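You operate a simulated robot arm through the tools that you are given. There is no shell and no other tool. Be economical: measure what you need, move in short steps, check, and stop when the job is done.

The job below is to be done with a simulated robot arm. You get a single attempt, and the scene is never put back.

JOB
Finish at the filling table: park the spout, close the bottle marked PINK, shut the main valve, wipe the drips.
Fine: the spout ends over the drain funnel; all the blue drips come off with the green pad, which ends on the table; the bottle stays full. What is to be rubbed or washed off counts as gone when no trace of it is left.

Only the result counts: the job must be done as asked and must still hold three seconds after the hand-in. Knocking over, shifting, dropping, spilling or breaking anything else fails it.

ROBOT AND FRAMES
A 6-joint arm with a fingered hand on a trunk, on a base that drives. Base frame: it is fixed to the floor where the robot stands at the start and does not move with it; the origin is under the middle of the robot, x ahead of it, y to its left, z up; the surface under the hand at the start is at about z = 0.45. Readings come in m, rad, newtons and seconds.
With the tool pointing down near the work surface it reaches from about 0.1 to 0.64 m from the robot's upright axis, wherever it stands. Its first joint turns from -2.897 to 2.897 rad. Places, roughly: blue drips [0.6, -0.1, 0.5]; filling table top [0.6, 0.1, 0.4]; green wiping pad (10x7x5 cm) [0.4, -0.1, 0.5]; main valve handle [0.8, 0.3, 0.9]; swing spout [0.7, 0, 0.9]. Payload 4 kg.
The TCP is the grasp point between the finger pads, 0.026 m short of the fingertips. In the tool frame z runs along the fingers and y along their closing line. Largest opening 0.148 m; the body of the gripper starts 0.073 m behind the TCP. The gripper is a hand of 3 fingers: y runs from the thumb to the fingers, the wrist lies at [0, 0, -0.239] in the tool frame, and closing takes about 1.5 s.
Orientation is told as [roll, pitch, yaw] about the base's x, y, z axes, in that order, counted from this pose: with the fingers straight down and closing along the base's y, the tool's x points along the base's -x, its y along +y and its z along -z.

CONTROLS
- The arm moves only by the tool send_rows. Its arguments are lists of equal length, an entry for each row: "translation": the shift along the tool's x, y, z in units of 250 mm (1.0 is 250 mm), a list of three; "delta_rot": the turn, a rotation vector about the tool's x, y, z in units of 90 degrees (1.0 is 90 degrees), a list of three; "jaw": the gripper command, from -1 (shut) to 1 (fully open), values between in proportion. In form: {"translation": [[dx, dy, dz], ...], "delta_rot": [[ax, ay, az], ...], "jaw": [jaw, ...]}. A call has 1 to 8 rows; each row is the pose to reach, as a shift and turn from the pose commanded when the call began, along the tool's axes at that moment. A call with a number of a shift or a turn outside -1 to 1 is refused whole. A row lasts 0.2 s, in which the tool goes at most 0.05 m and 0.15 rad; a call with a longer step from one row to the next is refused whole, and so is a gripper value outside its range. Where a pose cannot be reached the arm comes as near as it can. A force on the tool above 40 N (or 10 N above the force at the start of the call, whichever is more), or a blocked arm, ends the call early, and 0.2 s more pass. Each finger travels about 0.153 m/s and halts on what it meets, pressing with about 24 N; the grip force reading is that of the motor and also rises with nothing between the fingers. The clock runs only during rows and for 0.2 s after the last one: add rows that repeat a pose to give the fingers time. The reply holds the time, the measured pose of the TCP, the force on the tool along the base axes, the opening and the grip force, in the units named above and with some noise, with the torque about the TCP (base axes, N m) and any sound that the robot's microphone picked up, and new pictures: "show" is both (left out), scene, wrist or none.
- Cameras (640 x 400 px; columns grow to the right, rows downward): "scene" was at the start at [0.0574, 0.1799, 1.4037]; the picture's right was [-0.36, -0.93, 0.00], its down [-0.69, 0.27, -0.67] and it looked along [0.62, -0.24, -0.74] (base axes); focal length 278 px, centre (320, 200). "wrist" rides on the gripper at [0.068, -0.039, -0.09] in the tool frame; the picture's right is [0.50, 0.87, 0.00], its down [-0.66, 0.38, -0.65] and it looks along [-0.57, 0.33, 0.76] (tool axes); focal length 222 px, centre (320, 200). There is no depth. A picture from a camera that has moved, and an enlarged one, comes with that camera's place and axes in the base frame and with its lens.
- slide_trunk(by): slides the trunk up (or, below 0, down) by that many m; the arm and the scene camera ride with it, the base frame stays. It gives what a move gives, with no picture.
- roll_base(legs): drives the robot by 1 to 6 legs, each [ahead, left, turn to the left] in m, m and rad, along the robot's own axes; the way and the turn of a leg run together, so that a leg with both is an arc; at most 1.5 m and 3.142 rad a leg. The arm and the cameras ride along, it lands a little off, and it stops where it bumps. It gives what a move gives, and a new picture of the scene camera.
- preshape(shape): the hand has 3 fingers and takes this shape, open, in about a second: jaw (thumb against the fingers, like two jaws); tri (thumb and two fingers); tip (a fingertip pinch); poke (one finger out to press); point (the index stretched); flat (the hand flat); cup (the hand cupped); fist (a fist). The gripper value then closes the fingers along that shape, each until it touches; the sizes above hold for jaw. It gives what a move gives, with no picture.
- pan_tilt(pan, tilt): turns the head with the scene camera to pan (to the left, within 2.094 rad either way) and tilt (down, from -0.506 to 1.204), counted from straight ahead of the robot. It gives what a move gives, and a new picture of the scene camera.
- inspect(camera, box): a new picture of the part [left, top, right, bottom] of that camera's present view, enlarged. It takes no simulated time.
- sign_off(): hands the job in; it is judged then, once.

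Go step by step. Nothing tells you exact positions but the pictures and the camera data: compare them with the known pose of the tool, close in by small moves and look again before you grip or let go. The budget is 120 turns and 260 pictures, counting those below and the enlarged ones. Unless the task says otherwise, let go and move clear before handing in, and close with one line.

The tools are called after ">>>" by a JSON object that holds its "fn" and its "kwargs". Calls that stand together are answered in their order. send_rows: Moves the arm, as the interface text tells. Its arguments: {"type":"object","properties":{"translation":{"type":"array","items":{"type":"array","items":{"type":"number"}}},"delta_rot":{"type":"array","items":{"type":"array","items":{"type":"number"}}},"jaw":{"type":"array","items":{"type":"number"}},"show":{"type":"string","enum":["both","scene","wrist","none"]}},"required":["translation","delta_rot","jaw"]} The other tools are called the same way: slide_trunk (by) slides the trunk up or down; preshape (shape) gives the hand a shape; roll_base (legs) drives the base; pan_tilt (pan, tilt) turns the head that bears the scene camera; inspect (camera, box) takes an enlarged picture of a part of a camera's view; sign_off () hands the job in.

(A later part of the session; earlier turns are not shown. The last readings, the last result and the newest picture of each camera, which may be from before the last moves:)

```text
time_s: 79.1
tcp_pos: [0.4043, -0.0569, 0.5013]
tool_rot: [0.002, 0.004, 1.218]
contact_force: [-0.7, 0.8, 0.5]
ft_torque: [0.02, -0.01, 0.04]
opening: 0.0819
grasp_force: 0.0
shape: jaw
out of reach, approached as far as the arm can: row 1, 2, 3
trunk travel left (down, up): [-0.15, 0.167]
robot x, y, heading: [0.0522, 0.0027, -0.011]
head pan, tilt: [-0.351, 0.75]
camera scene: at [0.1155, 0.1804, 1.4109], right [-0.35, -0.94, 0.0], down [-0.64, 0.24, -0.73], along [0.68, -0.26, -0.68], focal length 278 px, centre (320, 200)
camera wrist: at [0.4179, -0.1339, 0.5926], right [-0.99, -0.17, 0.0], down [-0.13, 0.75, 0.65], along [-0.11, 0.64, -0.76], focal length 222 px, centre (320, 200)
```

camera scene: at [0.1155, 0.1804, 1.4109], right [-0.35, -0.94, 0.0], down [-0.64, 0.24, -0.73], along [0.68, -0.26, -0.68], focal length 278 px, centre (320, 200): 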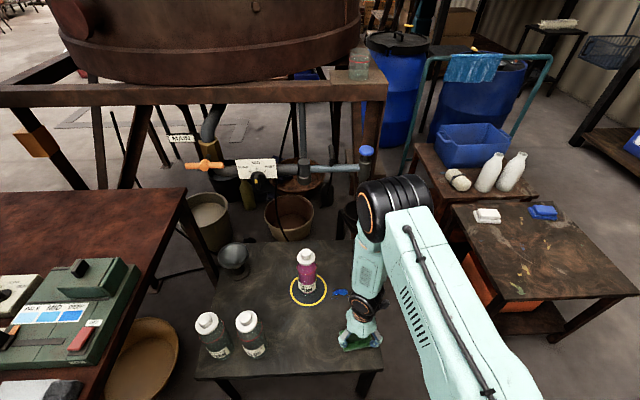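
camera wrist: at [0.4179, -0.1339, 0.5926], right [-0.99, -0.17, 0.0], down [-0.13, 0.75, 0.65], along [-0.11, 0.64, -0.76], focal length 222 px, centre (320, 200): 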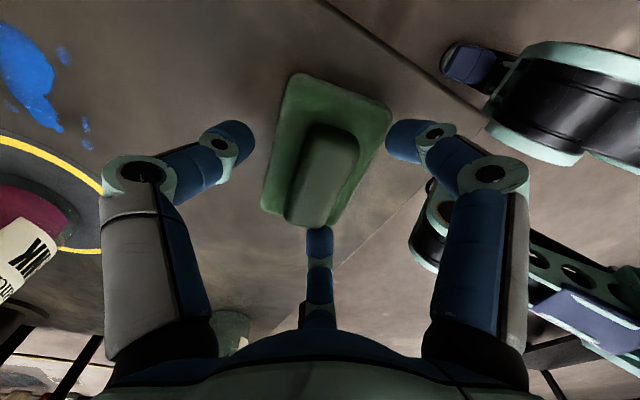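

>>> {"fn": "send_rows", "kwargs": {"translation": [[0, 0, 0], [0, 0, 0], [0, 0, 0], [0, 0, 0], [0, 0, 0]], "delta_rot": [[0, 0, 0], [0, 0, 0], [0, 0, 0], [0, 0, 0], [0, 0, 0]], "jaw": [-0.2, -0.5, -0.8, -1, -1], "show": "wrist"}}

```text
time_s: 80.3
tcp_pos: [0.4045, -0.058, 0.5024]
tool_rot: [0.003, 0.005, 1.217]
contact_force: [0.4, 0.0, 0.0]
ft_torque: [-0.06, -0.03, -0.04]
opening: 0.0313
grasp_force: 23.9
shape: jaw
trunk travel left (down, up): [-0.15, 0.167]
robot x, y, heading: [0.0489, 0.0008, -0.001]
head pan, tilt: [-0.351, 0.75]
camera wrist: at [0.4177, -0.1338, 0.5931], right [-0.99, -0.17, 0.0], down [-0.13, 0.75, 0.65], along [-0.11, 0.64, -0.76], focal length 222 px, centre (320, 200)
```

wrist: 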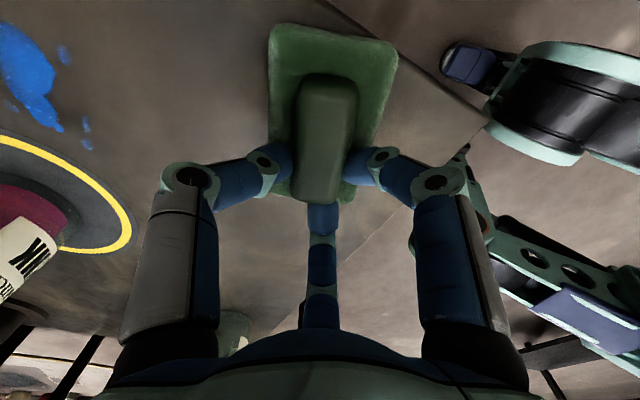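

The pad slid a little while closing but is held: its centre is ~3 cm to the −y side of the TCP, still flat on the table. I press lightly and slide it straight ahead toward the drips, staying clear of the bottle.

>>> {"fn": "send_rows", "kwargs": {"translation": [[0, 0, 0.012], [-0.035, -0.094, 0.016], [-0.07, -0.188, 0.016]], "delta_rot": [[0, 0, 0], [0, 0, 0], [0, 0, 0]], "jaw": [-1, -1, -1], "show": "wrist"}}

```text
time_s: 81.1
tcp_pos: [0.4353, -0.0491, 0.4996]
tool_rot: [0.0, -0.029, 1.212]
contact_force: [-1.0, 2.1, 19.9]
ft_torque: [-0.01, -0.13, -0.17]
opening: 0.032
grasp_force: 23.5
shape: jaw
out of reach, approached as far as the arm can: row 2, 3
trunk travel left (down, up): [-0.15, 0.167]
robot x, y, heading: [0.0527, 0.0009, -0.009]
head pan, tilt: [-0.351, 0.75]
camera wrist: at [0.4467, -0.1288, 0.5874], right [-0.99, -0.16, -0.02], down [-0.13, 0.73, 0.67], along [-0.1, 0.67, -0.74], focal length 222 px, centre (320, 200)
```

wrist: 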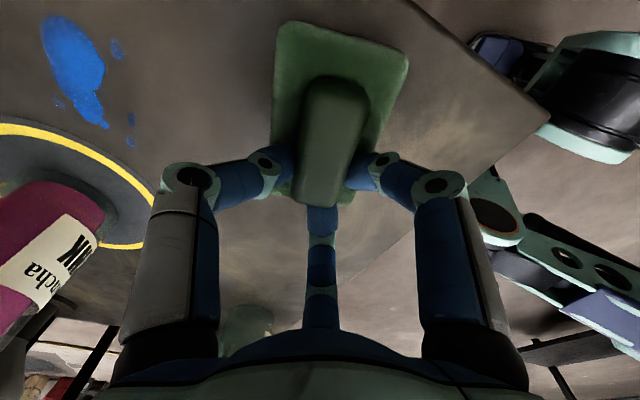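

>>> {"fn": "send_rows", "kwargs": {"translation": [[0, 0, -0.006], [-0.034, -0.126, -0.006], [-0.068, -0.252, -0.006]], "delta_rot": [[0, 0, 0.06], [0, 0, 0.12], [0, 0, 0.12]], "jaw": [-1, -1, -1], "show": "wrist"}}

```text
time_s: 81.9
tcp_pos: [0.4884, -0.0607, 0.5003]
tool_rot: [0.0, -0.031, 1.03]
contact_force: [-3.1, -1.2, 10.1]
ft_torque: [-0.1, 0.0, -0.01]
opening: 0.0316
grasp_force: 23.9
shape: jaw
out of reach, approached as far as the arm can: row 2, 3
trunk travel left (down, up): [-0.15, 0.167]
robot x, y, heading: [0.05, -0.0036, -0.011]
head pan, tilt: [-0.351, 0.75]
camera wrist: at [0.486, -0.1412, 0.5875], right [-1.0, 0.02, -0.01], down [0.0, 0.74, 0.68], along [0.02, 0.68, -0.74], focal length 222 px, centre (320, 200)
```

wrist: 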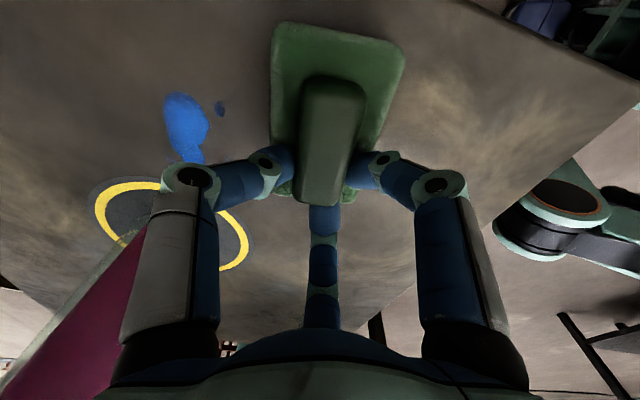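

The yaw limit hampers this heading. A heading of about -100° lets the hand sit on the far side of the pad from the bottle, so I release the pad flat, rise, and re-grip from there.

>>> {"fn": "send_rows", "kwargs": {"translation": [[0, 0, -0.004], [0, 0, -0.004], [0, 0, -0.004], [0, 0, -0.1], [0, 0, -0.3], [0, 0, -0.5], [0, 0, -0.7], [0, 0, -0.85]], "delta_rot": [[0, 0, 0], [0, 0, 0], [0, 0, 0], [0, 0, 0], [0, 0, 0.05], [0, 0, 0.13], [0, 0, 0.22], [0, 0, 0.31]], "jaw": [-0.6, -0.2, 0.3, 0.3, 0.3, 0.3, 0.3, 0.3], "show": "none"}}

>>> {"fn": "send_rows", "kwargs": {"translation": [[0, 0, 0], [0, 0, 0], [0, 0, 0], [0, 0, 0], [0, 0, 0], [0, 0, 0], [0, 0, 0], [0, 0, 0]], "delta_rot": [[0, 0, 0.09], [0, 0, 0.18], [0, 0, 0.27], [0, 0, 0.36], [0, 0, 0.45], [0, 0, 0.54], [0, 0, 0.63], [0, 0, 0.72]], "jaw": [0.3, 0.3, 0.3, 0.3, 0.3, 0.3, 0.3, 0.3], "show": "none"}}

>>> {"fn": "send_rows", "kwargs": {"translation": [[0, 0, 0], [0, 0, 0], [0, 0, 0], [0, 0, 0], [0, 0, 0], [0, 0, 0], [0, 0, 0], [0, 0, 0]], "delta_rot": [[0, 0, 0.09], [0, 0, 0.18], [0, 0, 0.27], [0, 0, 0.36], [0, 0, 0.45], [0, 0, 0.54], [0, 0, 0.63], [0, 0, 0.72]], "jaw": [0.3, 0.3, 0.3, 0.3, 0.3, 0.3, 0.3, 0.3], "show": "both"}}

```text
time_s: 83.7
tcp_pos: [0.4687, -0.0705, 0.6975]
tool_rot: [0.036, -0.063, 0.54]
contact_force: [-0.1, -0.4, 0.1]
ft_torque: [-0.02, -0.01, -0.02]
opening: 0.0956
grasp_force: 0.1
shape: jaw
out of reach, approached as far as the arm can: row 4, 5, 6, 7, 8
trunk travel left (down, up): [-0.15, 0.167]
robot x, y, heading: [0.0527, 0.0034, -0.011]
head pan, tilt: [-0.351, 0.75]
```

```text
time_s: 85.5
tcp_pos: [0.4687, -0.0702, 0.6956]
tool_rot: [0.072, 0.006, -0.59]
contact_force: [-0.5, -0.1, 0.3]
ft_torque: [0.01, -0.01, -0.03]
opening: 0.0957
grasp_force: 0.1
shape: jaw
trunk travel left (down, up): [-0.15, 0.167]
robot x, y, heading: [0.054, 0.0001, -0.011]
head pan, tilt: [-0.351, 0.75]
```

```text
time_s: 87.3
tcp_pos: [0.469, -0.0693, 0.6947]
tool_rot: [0.025, 0.067, -1.721]
contact_force: [0.0, -0.4, 0.2]
ft_torque: [-0.01, -0.01, -0.01]
opening: 0.0956
grasp_force: 0.1
shape: jaw
trunk travel left (down, up): [-0.15, 0.167]
robot x, y, heading: [0.0509, -0.0024, -0.011]
head pan, tilt: [-0.351, 0.75]
camera scene: at [0.1151, 0.1806, 1.4109], right [-0.35, -0.94, 0.0], down [-0.64, 0.24, -0.73], along [0.68, -0.26, -0.68], focal length 278 px, centre (320, 200)
camera wrist: at [0.4369, -0.0028, 0.7891], right [0.93, 0.36, 0.05], down [0.25, -0.74, 0.62], along [0.26, -0.56, -0.78], focal length 222 px, centre (320, 200)
```

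scene: 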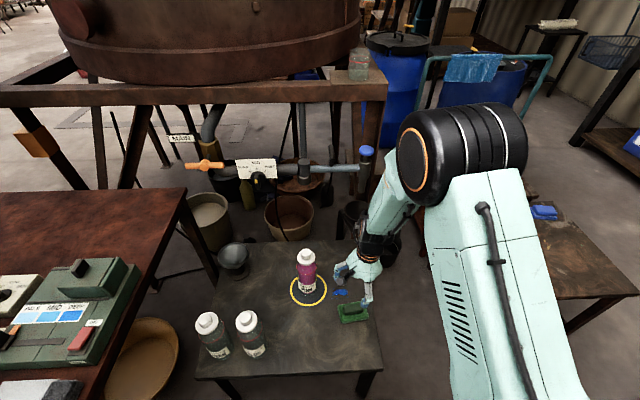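
wrist: 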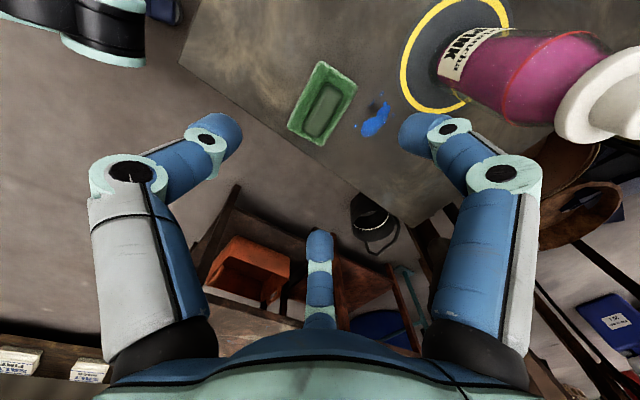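

>>> {"fn": "send_rows", "kwargs": {"translation": [[-0.04, 0.02, 0.14], [-0.08, 0.05, 0.28], [-0.123, 0.071, 0.42], [-0.123, 0.071, 0.5]], "delta_rot": [[0.005, -0.015, -0.03], [0.01, -0.03, -0.06], [0.016, -0.043, -0.09], [0.016, -0.043, -0.09]], "jaw": [0.3, 0.3, 0.2, 0.1], "show": "wrist"}}

>>> {"fn": "inspect", "kwargs": {"camera": "scene", "box": [290, 240, 400, 360]}}

```text
time_s: 88.3
tcp_pos: [0.4754, -0.0989, 0.5668]
tool_rot: [0.02, 0.02, -1.578]
contact_force: [0.3, 0.1, -0.2]
ft_torque: [0.03, -0.04, 0.04]
opening: 0.0818
grasp_force: 0.0
shape: jaw
out of reach, approached as far as the arm can: row 2, 3, 4
trunk travel left (down, up): [-0.15, 0.167]
robot x, y, heading: [0.0514, 0.0028, -0.005]
head pan, tilt: [-0.351, 0.75]
camera wrist: at [0.436, -0.0321, 0.6576], right [0.87, 0.49, 0.03], down [0.36, -0.67, 0.65], along [0.34, -0.55, -0.76], focal length 222 px, centre (320, 200)
```

wrist: 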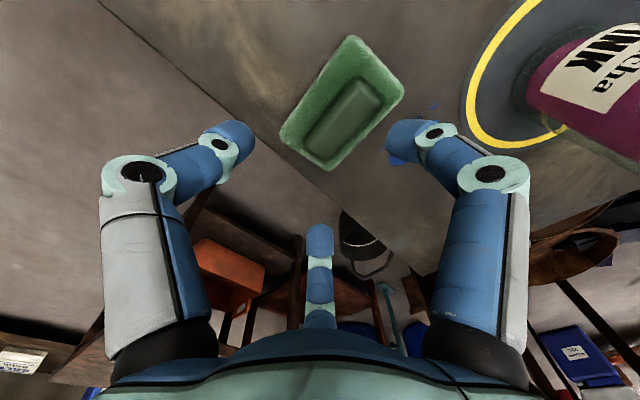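

```text
3.33 times, centred on (345, 300) of scene
camera zoom: at [0.1153, 0.1807, 1.4109], right [-0.35, -0.94, 0.0], down [-0.64, 0.24, -0.73], along [0.68, -0.26, -0.68], focal length 928 px, centre (237, -133)
```

zoom: 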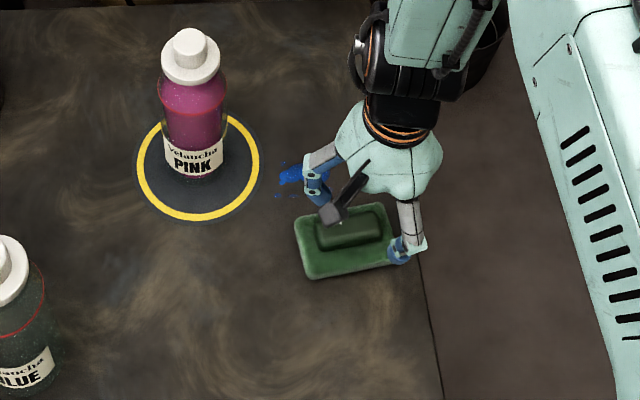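

>>> {"fn": "send_rows", "kwargs": {"translation": [[0, 0.012, 0.0], [-0.004, 0.024, 0.1], [-0.004, 0.024, 0.2], [-0.004, 0.024, 0.256]], "delta_rot": [[0, 0, 0.06], [0, 0, 0.1], [0, 0, 0.1], [0, 0, 0.1]], "jaw": [0.1, 0.1, 0.1, 0.1], "show": "wrist"}}

>>> {"fn": "inspect", "kwargs": {"camera": "scene", "box": [290, 240, 400, 360]}}

```text
time_s: 89.2
tcp_pos: [0.4822, -0.103, 0.5136]
tool_rot: [0.025, 0.012, -1.735]
contact_force: [-1.2, 2.5, 36.8]
ft_torque: [1.57, -0.91, 0.08]
opening: 0.0811
grasp_force: 0.0
shape: jaw
out of reach, approached as far as the arm can: row 1, 2, 3, 4
trunk travel left (down, up): [-0.15, 0.167]
robot x, y, heading: [0.0497, 0.0006, -0.01]
head pan, tilt: [-0.351, 0.75]
stopped in row 4: the force on the tool passed its limit at 49 N (the readings are from after the stop); the commanded pose is now the measured one
camera wrist: at [0.4513, -0.0302, 0.6039], right [0.94, 0.35, 0.03], down [0.25, -0.71, 0.66], along [0.25, -0.61, -0.75], focal length 222 px, centre (320, 200)
```

wrist: 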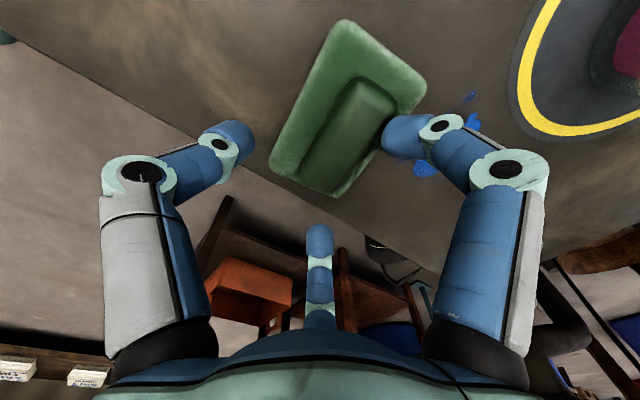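

```text
3.33 times, centred on (345, 300) of scene
camera zoom: at [0.1128, 0.1812, 1.4112], right [-0.35, -0.94, 0.0], down [-0.64, 0.24, -0.73], along [0.69, -0.26, -0.68], focal length 928 px, centre (237, -133)
```

zoom: 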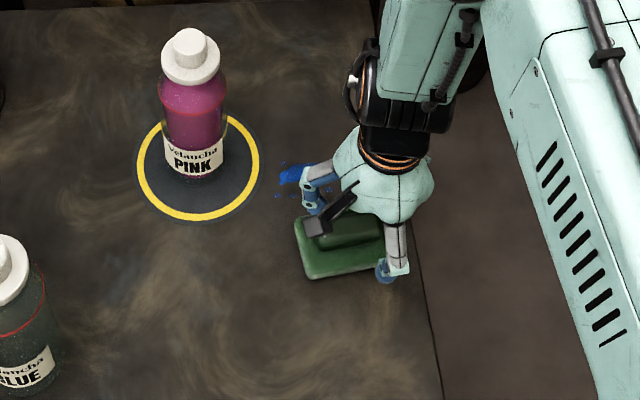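

A finger landed on the pad's edge. I lift a little, widen and recentre by ~8 mm, then come down again.

>>> {"fn": "send_rows", "kwargs": {"translation": [[0, 0, -0.1], [0.005, 0.032, -0.14], [0.005, 0.032, -0.14], [0.005, 0.032, -0.06], [0.005, 0.032, 0.0], [0.005, 0.032, 0.046]], "delta_rot": [[0, 0, 0], [0, 0, 0], [0, 0, 0], [0, 0, 0], [0, 0, 0], [0, 0, 0]], "jaw": [0.1, 0.35, 0.35, 0.35, 0.35, 0.35], "show": "wrist"}}

>>> {"fn": "inspect", "kwargs": {"camera": "scene", "box": [290, 240, 400, 360]}}

```text
time_s: 90.6
tcp_pos: [0.4875, -0.1035, 0.5004]
tool_rot: [0.023, 0.015, -1.736]
contact_force: [-0.7, 0.7, -0.2]
ft_torque: [0.02, -0.04, 0.0]
opening: 0.0997
grasp_force: 0.1
shape: jaw
trunk travel left (down, up): [-0.15, 0.167]
robot x, y, heading: [0.0512, -0.0006, -0.01]
head pan, tilt: [-0.351, 0.75]
camera wrist: at [0.4582, -0.0304, 0.5906], right [0.94, 0.35, 0.03], down [0.25, -0.72, 0.65], along [0.25, -0.6, -0.76], focal length 222 px, centre (320, 200)
```

wrist: 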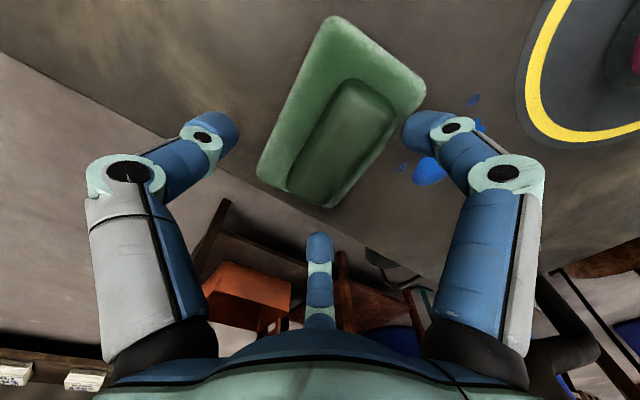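

```text
3.33 times, centred on (345, 300) of scene
camera zoom: at [0.1153, 0.1806, 1.4109], right [-0.35, -0.94, 0.0], down [-0.64, 0.24, -0.73], along [0.68, -0.26, -0.68], focal length 928 px, centre (237, -133)
```

zoom: 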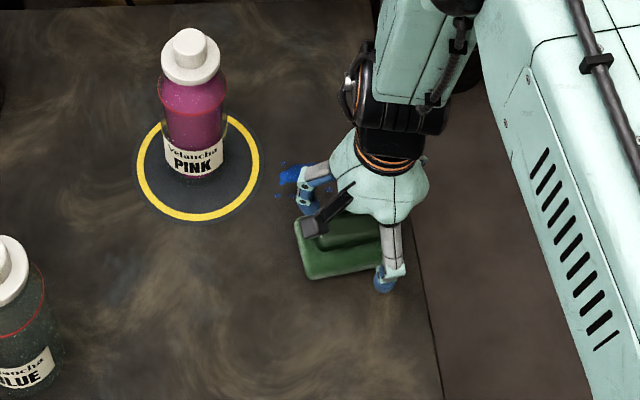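

>>> {"fn": "send_rows", "kwargs": {"translation": [[0, 0, 0], [0, 0, 0], [0, 0, 0], [0, 0, 0], [0, 0, 0], [0, 0, 0]], "delta_rot": [[0, 0, 0], [0, 0, 0], [0, 0, 0], [0, 0, 0], [0, 0, 0], [0, 0, 0]], "jaw": [0, -0.3, -0.6, -0.9, -1, -1], "show": "wrist"}}

>>> {"fn": "inspect", "kwargs": {"camera": "scene", "box": [290, 240, 400, 360]}}

```text
time_s: 92.0
tcp_pos: [0.4887, -0.1025, 0.5013]
tool_rot: [0.023, 0.017, -1.734]
contact_force: [-0.2, -0.4, 0.1]
ft_torque: [0.06, 0.03, -0.04]
opening: 0.0311
grasp_force: 23.9
shape: jaw
trunk travel left (down, up): [-0.15, 0.167]
robot x, y, heading: [0.053, 0.0022, -0.007]
head pan, tilt: [-0.351, 0.75]
camera wrist: at [0.4581, -0.0304, 0.5909], right [0.94, 0.35, 0.03], down [0.25, -0.72, 0.65], along [0.25, -0.6, -0.76], focal length 222 px, centre (320, 200)
```

wrist: 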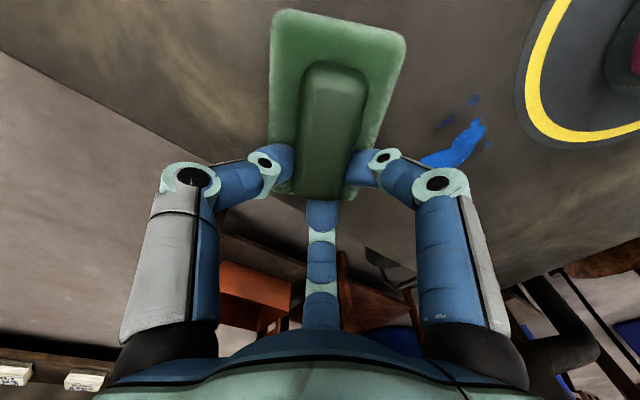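

```text
3.33 times, centred on (345, 300) of scene
camera zoom: at [0.1152, 0.1806, 1.4109], right [-0.35, -0.94, 0.0], down [-0.64, 0.24, -0.73], along [0.68, -0.26, -0.68], focal length 928 px, centre (237, -133)
```

zoom: 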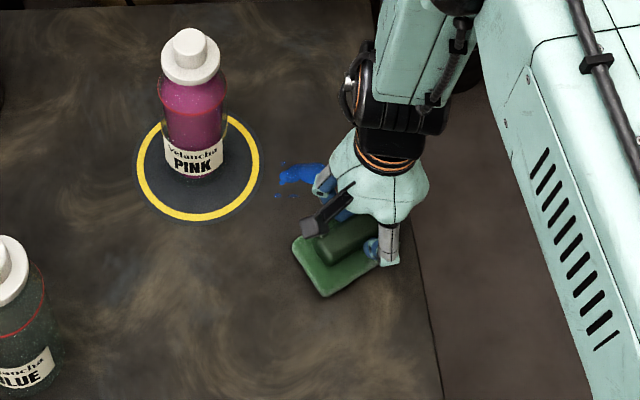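

Good grip now: the pad lies between the hand and the bottle. I press lightly and slide it over the drips.

>>> {"fn": "send_rows", "kwargs": {"translation": [[0, 0, 0.012], [0.013, 0.126, 0.012], [0.026, 0.253, 0.012], [0.038, 0.379, 0.012]], "delta_rot": [[0, 0, 0], [0, 0, 0], [0, 0, 0], [0, 0, 0]], "jaw": [-1, -1, -1, -1], "show": "wrist"}}

>>> {"fn": "inspect", "kwargs": {"camera": "scene", "box": [290, 240, 400, 360]}}

```text
time_s: 93.0
tcp_pos: [0.5289, -0.1096, 0.497]
tool_rot: [0.037, 0.042, -1.735]
contact_force: [-8.0, 0.3, 24.9]
ft_torque: [-0.03, 0.9, -0.05]
opening: 0.0322
grasp_force: 23.6
shape: jaw
out of reach, approached as far as the arm can: row 2, 3, 4
trunk travel left (down, up): [-0.15, 0.167]
robot x, y, heading: [0.053, 0.0001, -0.011]
head pan, tilt: [-0.351, 0.75]
camera wrist: at [0.4979, -0.0411, 0.5896], right [0.94, 0.35, 0.05], down [0.24, -0.73, 0.64], along [0.26, -0.59, -0.77], focal length 222 px, centre (320, 200)
```

wrist: 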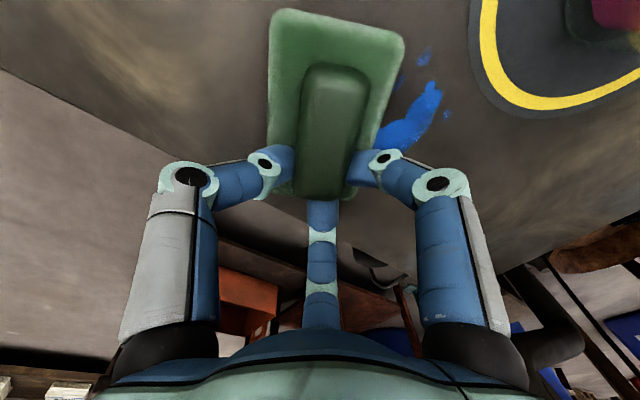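

```text
3.33 times, centred on (345, 300) of scene
camera zoom: at [0.1128, 0.1811, 1.411], right [-0.35, -0.94, 0.0], down [-0.64, 0.24, -0.73], along [0.69, -0.26, -0.68], focal length 928 px, centre (237, -133)
```

zoom: 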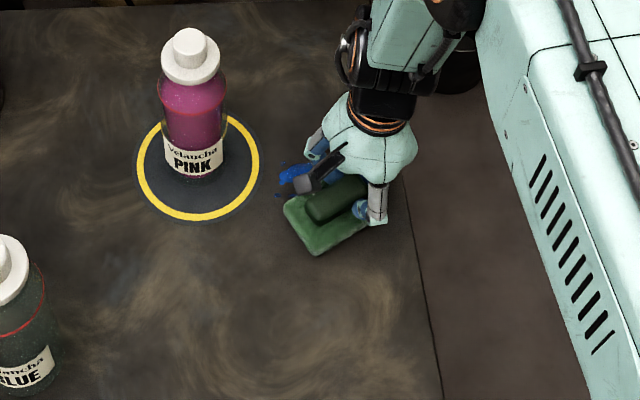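

The arm hits an odd limit on this right side (it worked fine with targets to its left), so I release the pad flat, rise, and shift the base right by 20 cm (backing 4 cm first).

>>> {"fn": "send_rows", "kwargs": {"translation": [[0, 0, -0.01], [0, 0, -0.01], [0, 0, -0.01], [0, 0, -0.01], [0, 0, -0.1], [0, 0, -0.3], [0, 0, -0.5], [0, 0, -0.7]], "delta_rot": [[0, 0, 0], [0, 0, 0], [0, 0, 0], [0, 0, 0], [0, 0, 0], [0, 0, 0], [0, 0, 0], [0, 0, 0]], "jaw": [-0.6, -0.2, 0.2, 0.4, 0.4, 0.4, 0.4, 0.4], "show": "none"}}

>>> {"fn": "roll_base", "kwargs": {"legs": [[-0.04, 0, 0], [0, -0.2, 0]]}}

```text
time_s: 94.8
tcp_pos: [0.5065, -0.1151, 0.6636]
tool_rot: [0.043, 0.059, -1.735]
contact_force: [-0.8, 0.1, -0.6]
ft_torque: [-0.02, -0.01, 0.03]
opening: 0.1032
grasp_force: 0.0
shape: jaw
out of reach, approached as far as the arm can: row 5, 6, 7, 8
trunk travel left (down, up): [-0.15, 0.167]
robot x, y, heading: [0.0469, -0.0018, -0.007]
head pan, tilt: [-0.351, 0.75]
```

```text
time_s: 97.7
tcp_pos: [0.466, -0.3199, 0.6623]
tool_rot: [0.044, 0.056, -1.739]
contact_force: [-0.3, -0.7, 0.0]
ft_torque: [-0.01, 0.02, 0.0]
opening: 0.1036
grasp_force: 0.1
shape: jaw
trunk travel left (down, up): [-0.15, 0.167]
robot x, y, heading: [0.0122, -0.2002, -0.016]
head pan, tilt: [-0.351, 0.75]
camera scene: at [0.0746, -0.0221, 1.4109], right [-0.36, -0.93, 0.0], down [-0.64, 0.24, -0.73], along [0.68, -0.26, -0.68], focal length 278 px, centre (320, 200)
```

scene: 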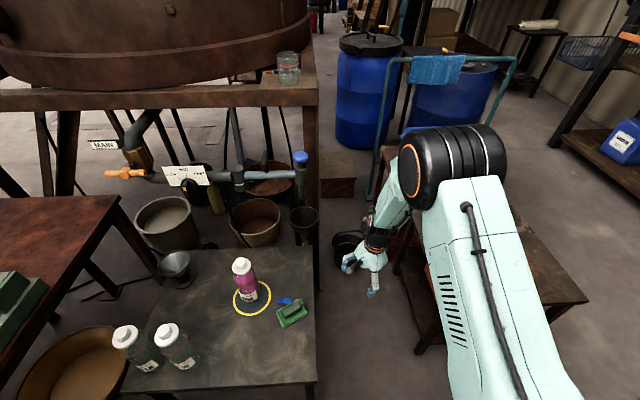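

>>> {"fn": "inspect", "kwargs": {"camera": "scene", "box": [215, 250, 335, 350]}}

>>> {"fn": "inspect", "kwargs": {"camera": "scene", "box": [230, 130, 350, 250]}}

```text
4.00 times, centred on (275, 300) of scene
camera zoom: at [0.0746, -0.0221, 1.4109], right [-0.36, -0.93, 0.0], down [-0.64, 0.24, -0.73], along [0.68, -0.26, -0.68], focal length 1113 px, centre (500, -200)
```

zoom: 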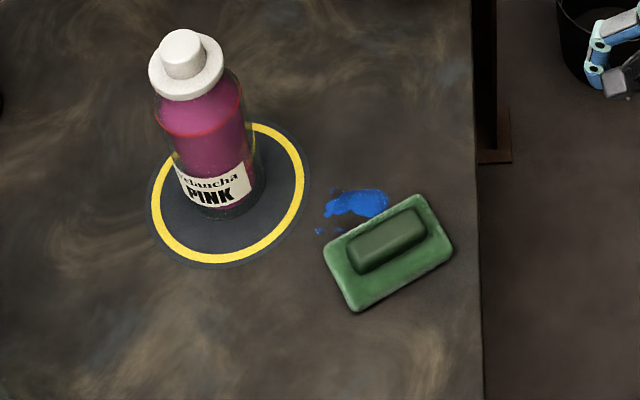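

```text
3.33 times, centred on (290, 190) of scene
camera zoom: at [0.0746, -0.0221, 1.4109], right [-0.36, -0.93, 0.0], down [-0.64, 0.24, -0.73], along [0.68, -0.26, -0.68], focal length 928 px, centre (420, 233)
```

zoom: 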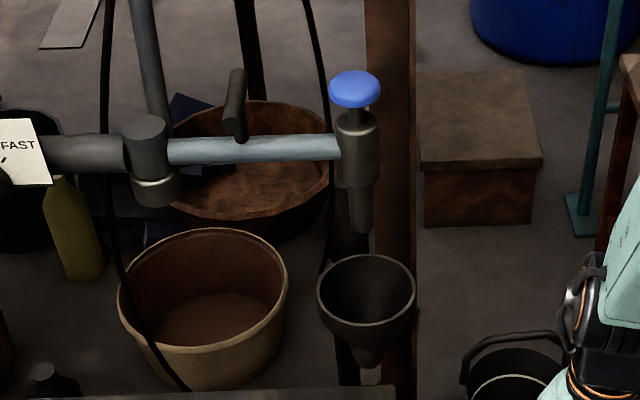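

The spout clearly hangs over the drain funnel. The pad is at ≈(0.514, -0.089); I bring the hand back over its near end, straightened.

>>> {"fn": "send_rows", "kwargs": {"translation": [[0.16, 0.02, 0.01], [0.32, 0.04, 0.02], [0.48, 0.06, 0.03], [0.65, 0.075, 0.04], [0.818, 0.087, 0.05]], "delta_rot": [[0.01, -0.01, 0], [0.02, -0.02, 0], [0.028, -0.036, 0], [0.028, -0.036, 0], [0.028, -0.036, 0]], "jaw": [0.4, 0.4, 0.4, 0.4, 0.4], "show": "wrist"}}

```text
time_s: 98.9
tcp_pos: [0.487, -0.1818, 0.6462]
tool_rot: [0.026, 0.112, -1.711]
contact_force: [0.5, -0.5, 0.1]
ft_torque: [-0.01, -0.06, -0.01]
opening: 0.1035
grasp_force: 0.1
shape: jaw
out of reach, approached as far as the arm can: row 1, 2, 3, 4, 5
trunk travel left (down, up): [-0.15, 0.167]
robot x, y, heading: [0.0119, -0.2051, -0.013]
head pan, tilt: [-0.351, 0.75]
camera wrist: at [0.4547, -0.1201, 0.7426], right [0.93, 0.37, 0.08], down [0.26, -0.77, 0.59], along [0.28, -0.52, -0.81], focal length 222 px, centre (320, 200)
```

wrist: 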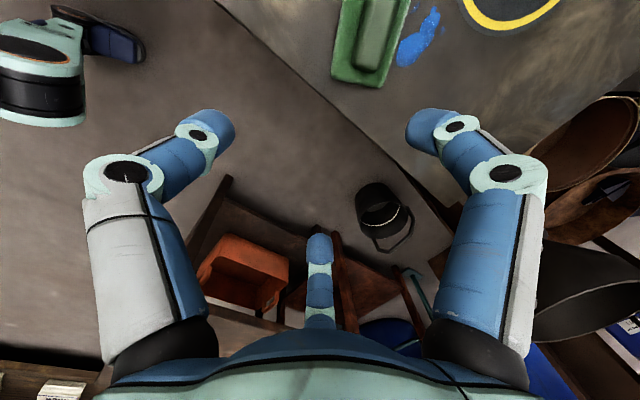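

The arm seems to be in an awkward wrist configuration. I rise, rotate back toward a neutral yaw and straighten, to unwind it.

>>> {"fn": "send_rows", "kwargs": {"translation": [[0, 0, -0.15], [0, 0, -0.3], [0, 0, -0.45], [0, 0, -0.6], [0, 0, -0.6], [0, 0, -0.6], [0, 0, -0.6], [0, 0, -0.6]], "delta_rot": [[0, 0, -0.08], [0, 0, -0.16], [0, 0, -0.25], [0, 0, -0.34], [0, 0, -0.43], [0, 0, -0.52], [0, 0, -0.61], [0, 0, -0.7]], "jaw": [0.4, 0.4, 0.4, 0.4, 0.4, 0.4, 0.4, 0.4], "show": "scene"}}

```text
time_s: 100.7
tcp_pos: [0.4756, -0.2101, 0.7862]
tool_rot: [0.147, 0.039, -0.609]
contact_force: [0.7, -0.2, 0.0]
ft_torque: [-0.01, 0.01, -0.03]
opening: 0.1034
grasp_force: 0.1
shape: jaw
out of reach, approached as far as the arm can: row 2, 3, 4, 5, 6, 7, 8
trunk travel left (down, up): [-0.15, 0.167]
robot x, y, heading: [0.0073, -0.2022, -0.014]
head pan, tilt: [-0.351, 0.75]
camera scene: at [0.0746, -0.0217, 1.4109], right [-0.36, -0.93, 0.0], down [-0.64, 0.24, -0.73], along [0.68, -0.26, -0.68], focal length 278 px, centre (320, 200)
```

scene: 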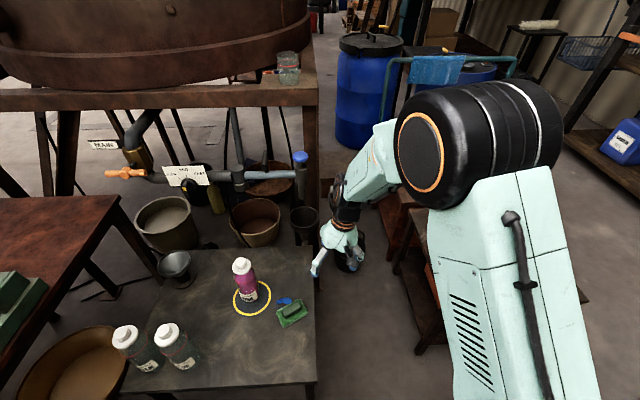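

>>> {"fn": "send_rows", "kwargs": {"translation": [[0, 0, -0.1], [0, 0, -0.2], [0, 0, -0.3], [0, 0, -0.4], [0, 0, -0.4], [0, 0, -0.4], [0, 0, -0.4], [0, 0, -0.4]], "delta_rot": [[-0.04, -0.08, 0], [-0.08, -0.16, 0], [-0.12, -0.24, 0], [-0.16, -0.32, 0], [-0.2, -0.4, 0], [-0.24, -0.48, 0], [-0.29, -0.56, 0], [-0.29, -0.574, 0]], "jaw": [0.4, 0.4, 0.4, 0.4, 0.4, 0.4, 0.4, 0.4], "show": "scene"}}

```text
time_s: 102.5
tcp_pos: [0.4717, -0.2203, 0.8865]
tool_rot: [0.762, -0.793, -1.008]
contact_force: [-0.6, 0.4, -0.3]
ft_torque: [0.01, 0.03, 0.0]
opening: 0.1035
grasp_force: 0.1
shape: jaw
out of reach, approached as far as the arm can: row 1, 4, 5, 6
trunk travel left (down, up): [-0.15, 0.167]
robot x, y, heading: [0.0126, -0.202, -0.014]
head pan, tilt: [-0.351, 0.75]
camera scene: at [0.0743, -0.0217, 1.4109], right [-0.36, -0.93, 0.0], down [-0.64, 0.24, -0.73], along [0.68, -0.26, -0.68], focal length 278 px, centre (320, 200)
```

scene: 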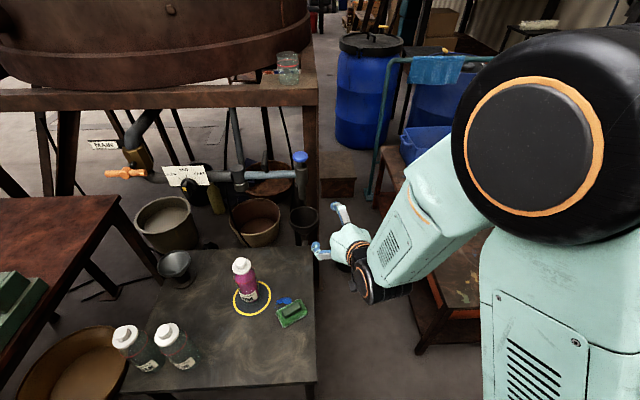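

>>> {"fn": "send_rows", "kwargs": {"translation": [[0, 0, 0], [0, 0, 0], [0, 0, 0], [0, 0, 0], [0, 0, 0], [0, 0, 0], [0, 0, 0], [0, 0, 0]], "delta_rot": [[0.05, 0.075, 0], [0.1, 0.15, 0], [0.15, 0.225, 0], [0.2, 0.3, 0], [0.25, 0.37, 0], [0.3, 0.445, 0], [0.35, 0.52, 0], [0.372, 0.547, 0]], "jaw": [0.4, 0.4, 0.4, 0.4, 0.4, 0.4, 0.4, 0.4], "show": "wrist"}}

```text
time_s: 104.3
tcp_pos: [0.4723, -0.2191, 0.8855]
tool_rot: [-0.002, 0.001, -0.676]
contact_force: [-0.2, 0.3, -0.3]
ft_torque: [-0.02, -0.01, 0.04]
opening: 0.1034
grasp_force: 0.1
shape: jaw
trunk travel left (down, up): [-0.15, 0.167]
robot x, y, heading: [0.0089, -0.2044, -0.015]
head pan, tilt: [-0.351, 0.75]
camera wrist: at [0.3954, -0.208, 0.976], right [0.15, 0.99, 0.0], down [0.75, -0.11, 0.65], along [0.64, -0.1, -0.76], focal length 222 px, centre (320, 200)
```

wrist: 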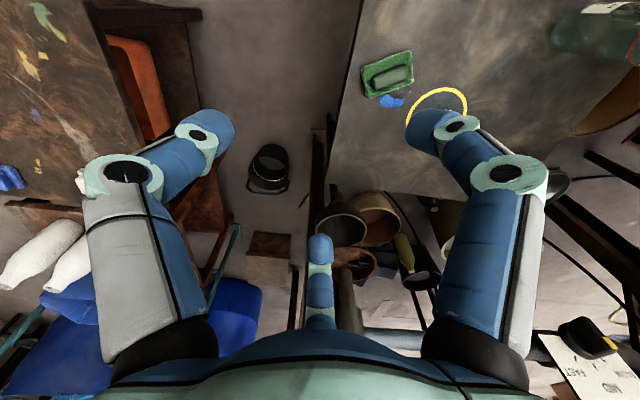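

Unwound: the tool is exactly vertical again. I move over the pad's near end and turn to -104°.

>>> {"fn": "send_rows", "kwargs": {"translation": [[0.012, 0.055, 0.1], [0.024, 0.11, 0.2], [0.036, 0.165, 0.3], [0.048, 0.22, 0.4], [0.06, 0.275, 0.5], [0.07, 0.33, 0.6], [0.08, 0.38, 0.7], [0.09, 0.425, 0.74]], "delta_rot": [[0, 0, 0.09], [0, 0, 0.18], [0, 0, 0.27], [0, 0, 0.36], [0, 0, 0.45], [0, 0, 0.54], [0, 0, 0.63], [0, 0, 0.72]], "jaw": [0.4, 0.4, 0.4, 0.4, 0.4, 0.4, 0.4, 0.4], "show": "wrist"}}

```text
time_s: 106.1
tcp_pos: [0.521, -0.1216, 0.6983]
tool_rot: [-0.001, -0.001, -1.811]
contact_force: [0.2, -0.2, 0.2]
ft_torque: [-0.03, -0.01, 0.02]
opening: 0.1033
grasp_force: 0.1
shape: jaw
trunk travel left (down, up): [-0.15, 0.167]
robot x, y, heading: [0.012, -0.198, -0.017]
head pan, tilt: [-0.351, 0.75]
camera wrist: at [0.4997, -0.0467, 0.7885], right [0.96, 0.28, 0.0], down [0.21, -0.73, 0.65], along [0.18, -0.63, -0.76], focal length 222 px, centre (320, 200)
```

wrist: 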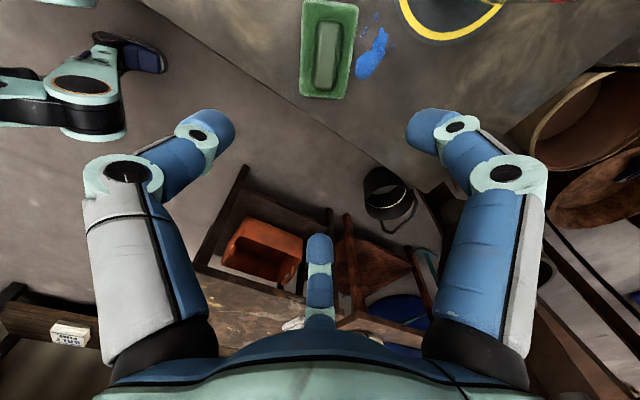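

>>> {"fn": "send_rows", "kwargs": {"translation": [[0, 0, 0.19], [0, 0, 0.38], [0, 0, 0.57], [0, 0, 0.7], [0, 0, 0.79]], "delta_rot": [[0, 0, 0], [0, 0, 0], [0, 0, 0], [0, 0, 0], [0, 0, 0]], "jaw": [0.35, 0.35, 0.35, 0.35, 0.35], "show": "wrist"}}

>>> {"fn": "inspect", "kwargs": {"camera": "scene", "box": [215, 250, 335, 350]}}

```text
time_s: 107.3
tcp_pos: [0.5235, -0.1236, 0.5021]
tool_rot: [0.001, 0.0, -1.807]
contact_force: [-0.4, -0.8, -0.3]
ft_torque: [0.02, 0.05, 0.03]
opening: 0.1006
grasp_force: 0.0
shape: jaw
trunk travel left (down, up): [-0.15, 0.167]
robot x, y, heading: [0.0069, -0.2006, -0.016]
head pan, tilt: [-0.351, 0.75]
camera wrist: at [0.5011, -0.049, 0.5923], right [0.96, 0.28, 0.0], down [0.21, -0.73, 0.65], along [0.19, -0.63, -0.76], focal length 222 px, centre (320, 200)
```

wrist: 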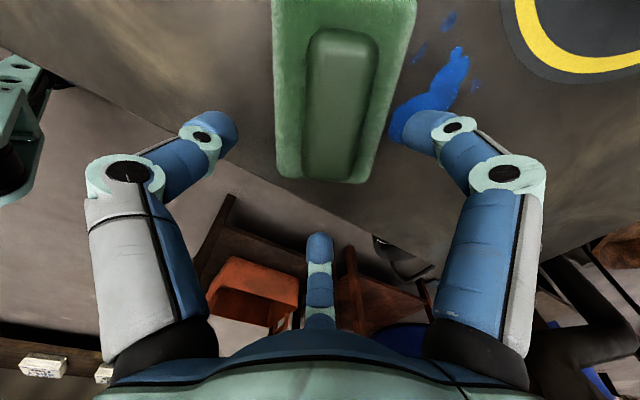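

```text
4.00 times, centred on (275, 300) of scene
camera zoom: at [0.0747, -0.0218, 1.4109], right [-0.36, -0.93, 0.0], down [-0.64, 0.24, -0.73], along [0.68, -0.26, -0.68], focal length 1113 px, centre (500, -200)
```

zoom: 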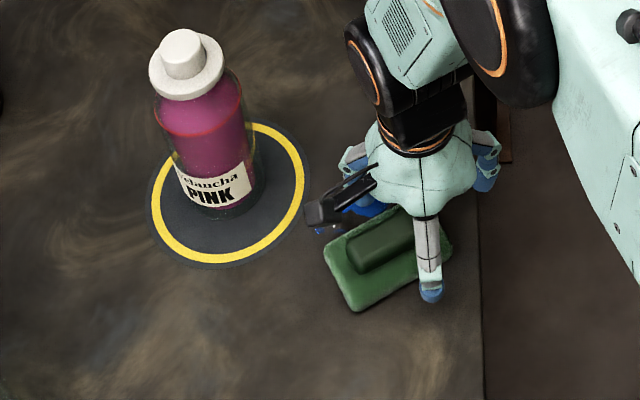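

>>> {"fn": "send_rows", "kwargs": {"translation": [[0.063, 0.006, 0], [0.063, 0.006, 0], [0.063, 0.006, 0], [0.063, 0.006, 0], [0.063, 0.006, 0], [0.063, 0.006, 0], [0.063, 0.006, 0]], "delta_rot": [[0, 0, 0], [0, 0, 0], [0, 0, 0], [0, 0, 0], [0, 0, 0], [0, 0, 0], [0, 0, 0]], "jaw": [0.35, 0.0, -0.3, -0.6, -0.9, -1, -1], "show": "wrist"}}

>>> {"fn": "inspect", "kwargs": {"camera": "scene", "box": [215, 250, 335, 350]}}

```text
time_s: 108.9
tcp_pos: [0.5277, -0.1086, 0.5023]
tool_rot: [-0.001, 0.0, -1.806]
contact_force: [0.5, 0.0, -0.3]
ft_torque: [-0.02, 0.01, -0.01]
opening: 0.0272
grasp_force: 23.7
shape: jaw
trunk travel left (down, up): [-0.15, 0.167]
robot x, y, heading: [0.0125, -0.2058, -0.016]
head pan, tilt: [-0.351, 0.75]
camera wrist: at [0.505, -0.0341, 0.5921], right [0.96, 0.28, 0.0], down [0.22, -0.73, 0.65], along [0.19, -0.63, -0.76], focal length 222 px, centre (320, 200)
```

wrist: 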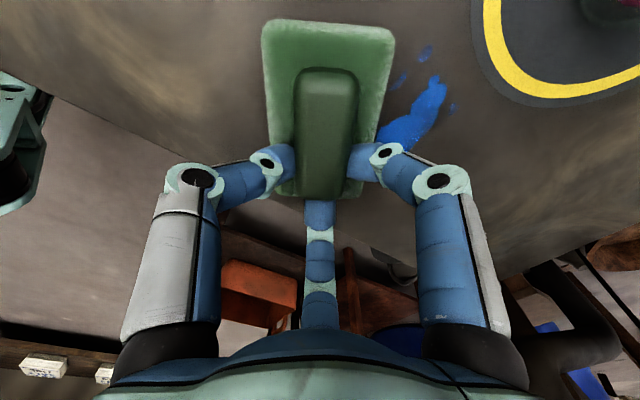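

```text
4.00 times, centred on (275, 300) of scene
camera zoom: at [0.0746, -0.0218, 1.4109], right [-0.36, -0.93, 0.0], down [-0.64, 0.24, -0.73], along [0.68, -0.26, -0.68], focal length 1113 px, centre (500, -200)
```

zoom: 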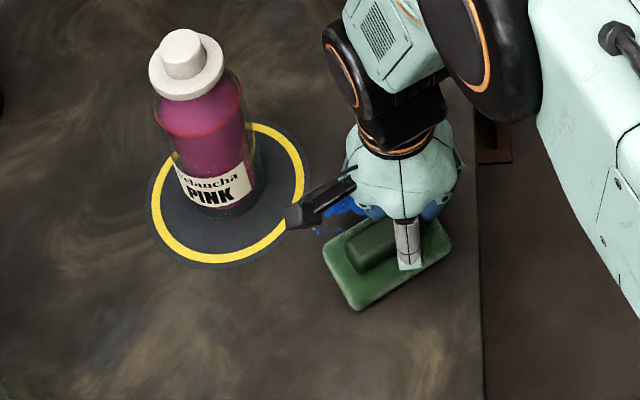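

Firm grip, pad flat. I press lightly and wipe across the drips.

>>> {"fn": "send_rows", "kwargs": {"translation": [[0, 0, 0.012], [0.03, 0.066, 0.014], [0.06, 0.132, 0.014], [0.09, 0.198, 0.014], [0.121, 0.263, 0.014]], "delta_rot": [[0, 0, 0], [0, 0, 0], [0, 0, 0], [0, 0, 0], [0, 0, 0]], "jaw": [-1, -1, -1, -1, -1], "show": "wrist"}}

>>> {"fn": "inspect", "kwargs": {"camera": "scene", "box": [215, 250, 335, 350]}}

```text
time_s: 110.1
tcp_pos: [0.5974, -0.0928, 0.501]
tool_rot: [0.0, 0.001, -1.806]
contact_force: [-5.1, -1.6, 14.2]
ft_torque: [0.05, 0.21, 0.05]
opening: 0.0277
grasp_force: 23.7
shape: jaw
trunk travel left (down, up): [-0.15, 0.167]
robot x, y, heading: [0.0068, -0.1995, -0.017]
head pan, tilt: [-0.351, 0.75]
camera wrist: at [0.5744, -0.0194, 0.5899], right [0.96, 0.28, 0.0], down [0.21, -0.73, 0.65], along [0.19, -0.63, -0.76], focal length 222 px, centre (320, 200)
```

wrist: 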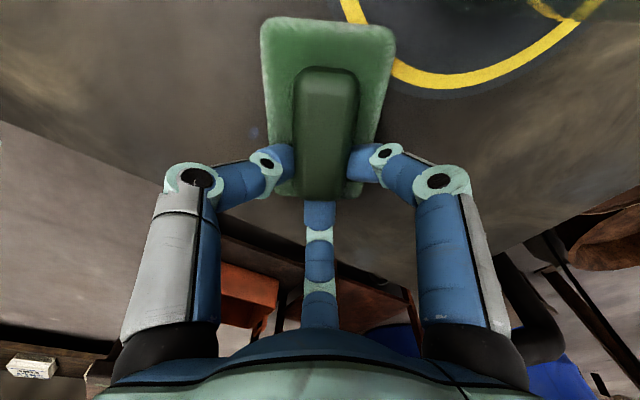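

```text
4.00 times, centred on (275, 300) of scene
camera zoom: at [0.0729, -0.0221, 1.411], right [-0.36, -0.93, 0.0], down [-0.64, 0.24, -0.73], along [0.68, -0.26, -0.68], focal length 1113 px, centre (500, -200)
```

zoom: 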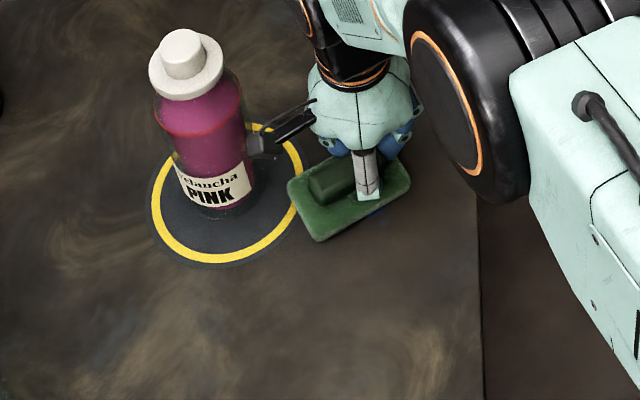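

Nearly all gone; a faint trace is left near (0.55, -0.09). I rub back and forth over it.

>>> {"fn": "send_rows", "kwargs": {"translation": [[-0.108, -0.159, 0.002], [-0.051, -0.008, 0.002], [-0.133, -0.174, 0.002], [-0.06, -0.09, 0.002], [-0.114, -0.013, 0.002], [-0.15, -0.14, 0.002], [-0.114, -0.02, 0.002], [-0.14, -0.15, 0.002]], "delta_rot": [[0, 0, 0], [0, 0, 0], [0, 0, 0], [0, 0, 0], [0, 0, 0], [0, 0, 0], [0, 0, 0], [0, 0, 0]], "jaw": [-1, -1, -1, -1, -1, -1, -1, -1], "show": "none"}}

>>> {"fn": "send_rows", "kwargs": {"translation": [[-0.05, -0.15, 0], [-0.08, -0.28, 0], [-0.08, -0.28, 0]], "delta_rot": [[0, 0, 0], [0, 0, 0], [0, 0, 0]], "jaw": [-1, -1, -1], "show": "wrist"}}

>>> {"fn": "inspect", "kwargs": {"camera": "scene", "box": [215, 250, 335, 350]}}

```text
time_s: 111.9
tcp_pos: [0.5506, -0.1192, 0.5007]
tool_rot: [-0.002, 0.0, -1.805]
contact_force: [-0.1, 0.5, 3.2]
ft_torque: [0.04, -0.01, -0.05]
opening: 0.0279
grasp_force: 24.7
shape: jaw
trunk travel left (down, up): [-0.15, 0.167]
robot x, y, heading: [0.0091, -0.2051, -0.01]
head pan, tilt: [-0.351, 0.75]
```

```text
time_s: 112.7
tcp_pos: [0.4828, -0.1232, 0.4977]
tool_rot: [0.003, 0.002, -1.807]
contact_force: [5.5, -0.2, 17.2]
ft_torque: [0.05, -0.13, -0.01]
opening: 0.0281
grasp_force: 23.8
shape: jaw
trunk travel left (down, up): [-0.15, 0.167]
robot x, y, heading: [0.0114, -0.199, -0.015]
head pan, tilt: [-0.351, 0.75]
camera wrist: at [0.4591, -0.0476, 0.5891], right [0.96, 0.28, 0.0], down [0.21, -0.73, 0.65], along [0.19, -0.63, -0.76], focal length 222 px, centre (320, 200)
```

wrist: 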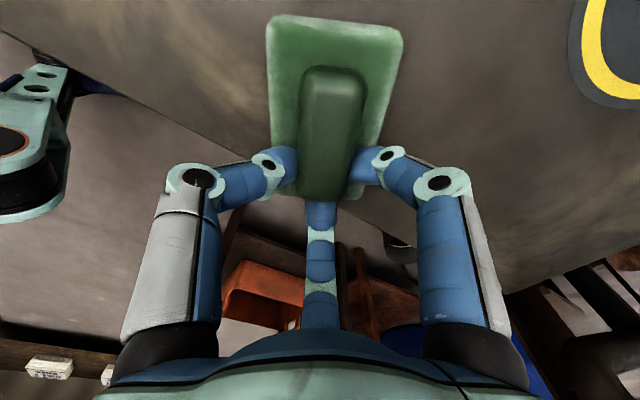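

```text
4.00 times, centred on (275, 300) of scene
camera zoom: at [0.0737, -0.0221, 1.411], right [-0.36, -0.93, 0.0], down [-0.64, 0.24, -0.73], along [0.68, -0.26, -0.68], focal length 1113 px, centre (500, -200)
```

zoom: 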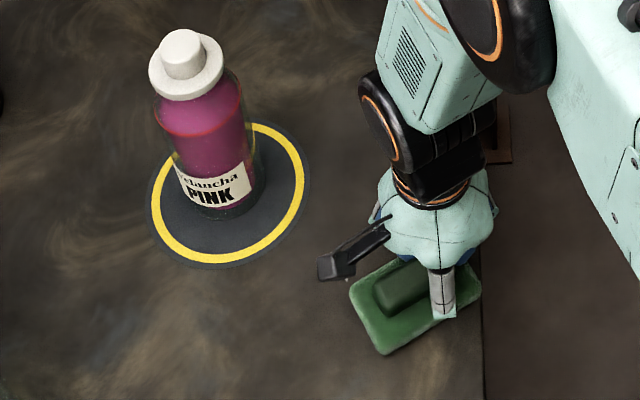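

It looks clean. I shift the pad inward from the table edge, release it, rise and check.

>>> {"fn": "send_rows", "kwargs": {"translation": [[0.05, -0.05, -0.004], [0.098, -0.106, -0.008], [0.098, -0.106, -0.01], [0.098, -0.106, -0.01], [0.098, -0.106, -0.01]], "delta_rot": [[0, 0, 0], [0, 0, 0], [0, 0, 0], [0, 0, 0], [0, 0, 0]], "jaw": [-1, -1, -0.5, 0.0, 0.4], "show": "none"}}

>>> {"fn": "send_rows", "kwargs": {"translation": [[0, 0, -0.15], [0, 0, -0.35], [0, 0, -0.55], [0, 0, -0.75], [-0.1, -0.15, -0.9], [-0.2, -0.3, -1.0]], "delta_rot": [[0, 0, 0], [0, 0, 0], [0, 0, 0], [0, 0, 0], [0, 0, 0], [0, 0, 0]], "jaw": [0.4, 0.4, 0.4, 0.4, 0.4, 0.4], "show": "both"}}

>>> {"fn": "inspect", "kwargs": {"camera": "scene", "box": [215, 250, 335, 350]}}

```text
time_s: 113.9
tcp_pos: [0.4606, -0.0913, 0.5001]
tool_rot: [-0.003, 0.0, -1.805]
contact_force: [-0.9, 1.1, 0.5]
ft_torque: [-0.01, 0.01, 0.01]
opening: 0.1033
grasp_force: 0.0
shape: jaw
trunk travel left (down, up): [-0.15, 0.167]
robot x, y, heading: [0.0072, -0.2017, -0.01]
head pan, tilt: [-0.351, 0.75]
```

```text
refused: row 5 steps farther than a row can; nothing moved
```

```text
4.00 times, centred on (275, 300) of scene
camera zoom: at [0.0746, -0.0218, 1.4109], right [-0.36, -0.93, 0.0], down [-0.64, 0.24, -0.73], along [0.68, -0.26, -0.68], focal length 1113 px, centre (500, -200)
```

zoom: 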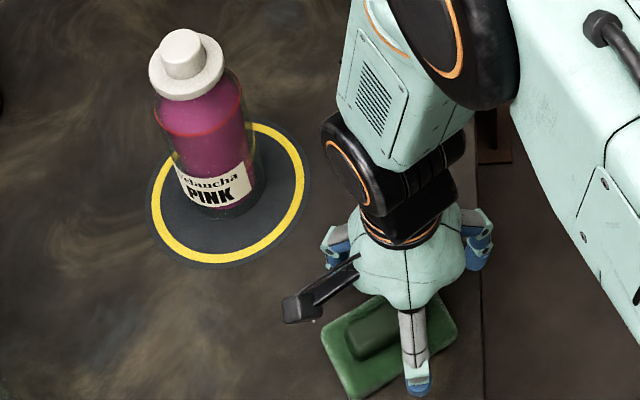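

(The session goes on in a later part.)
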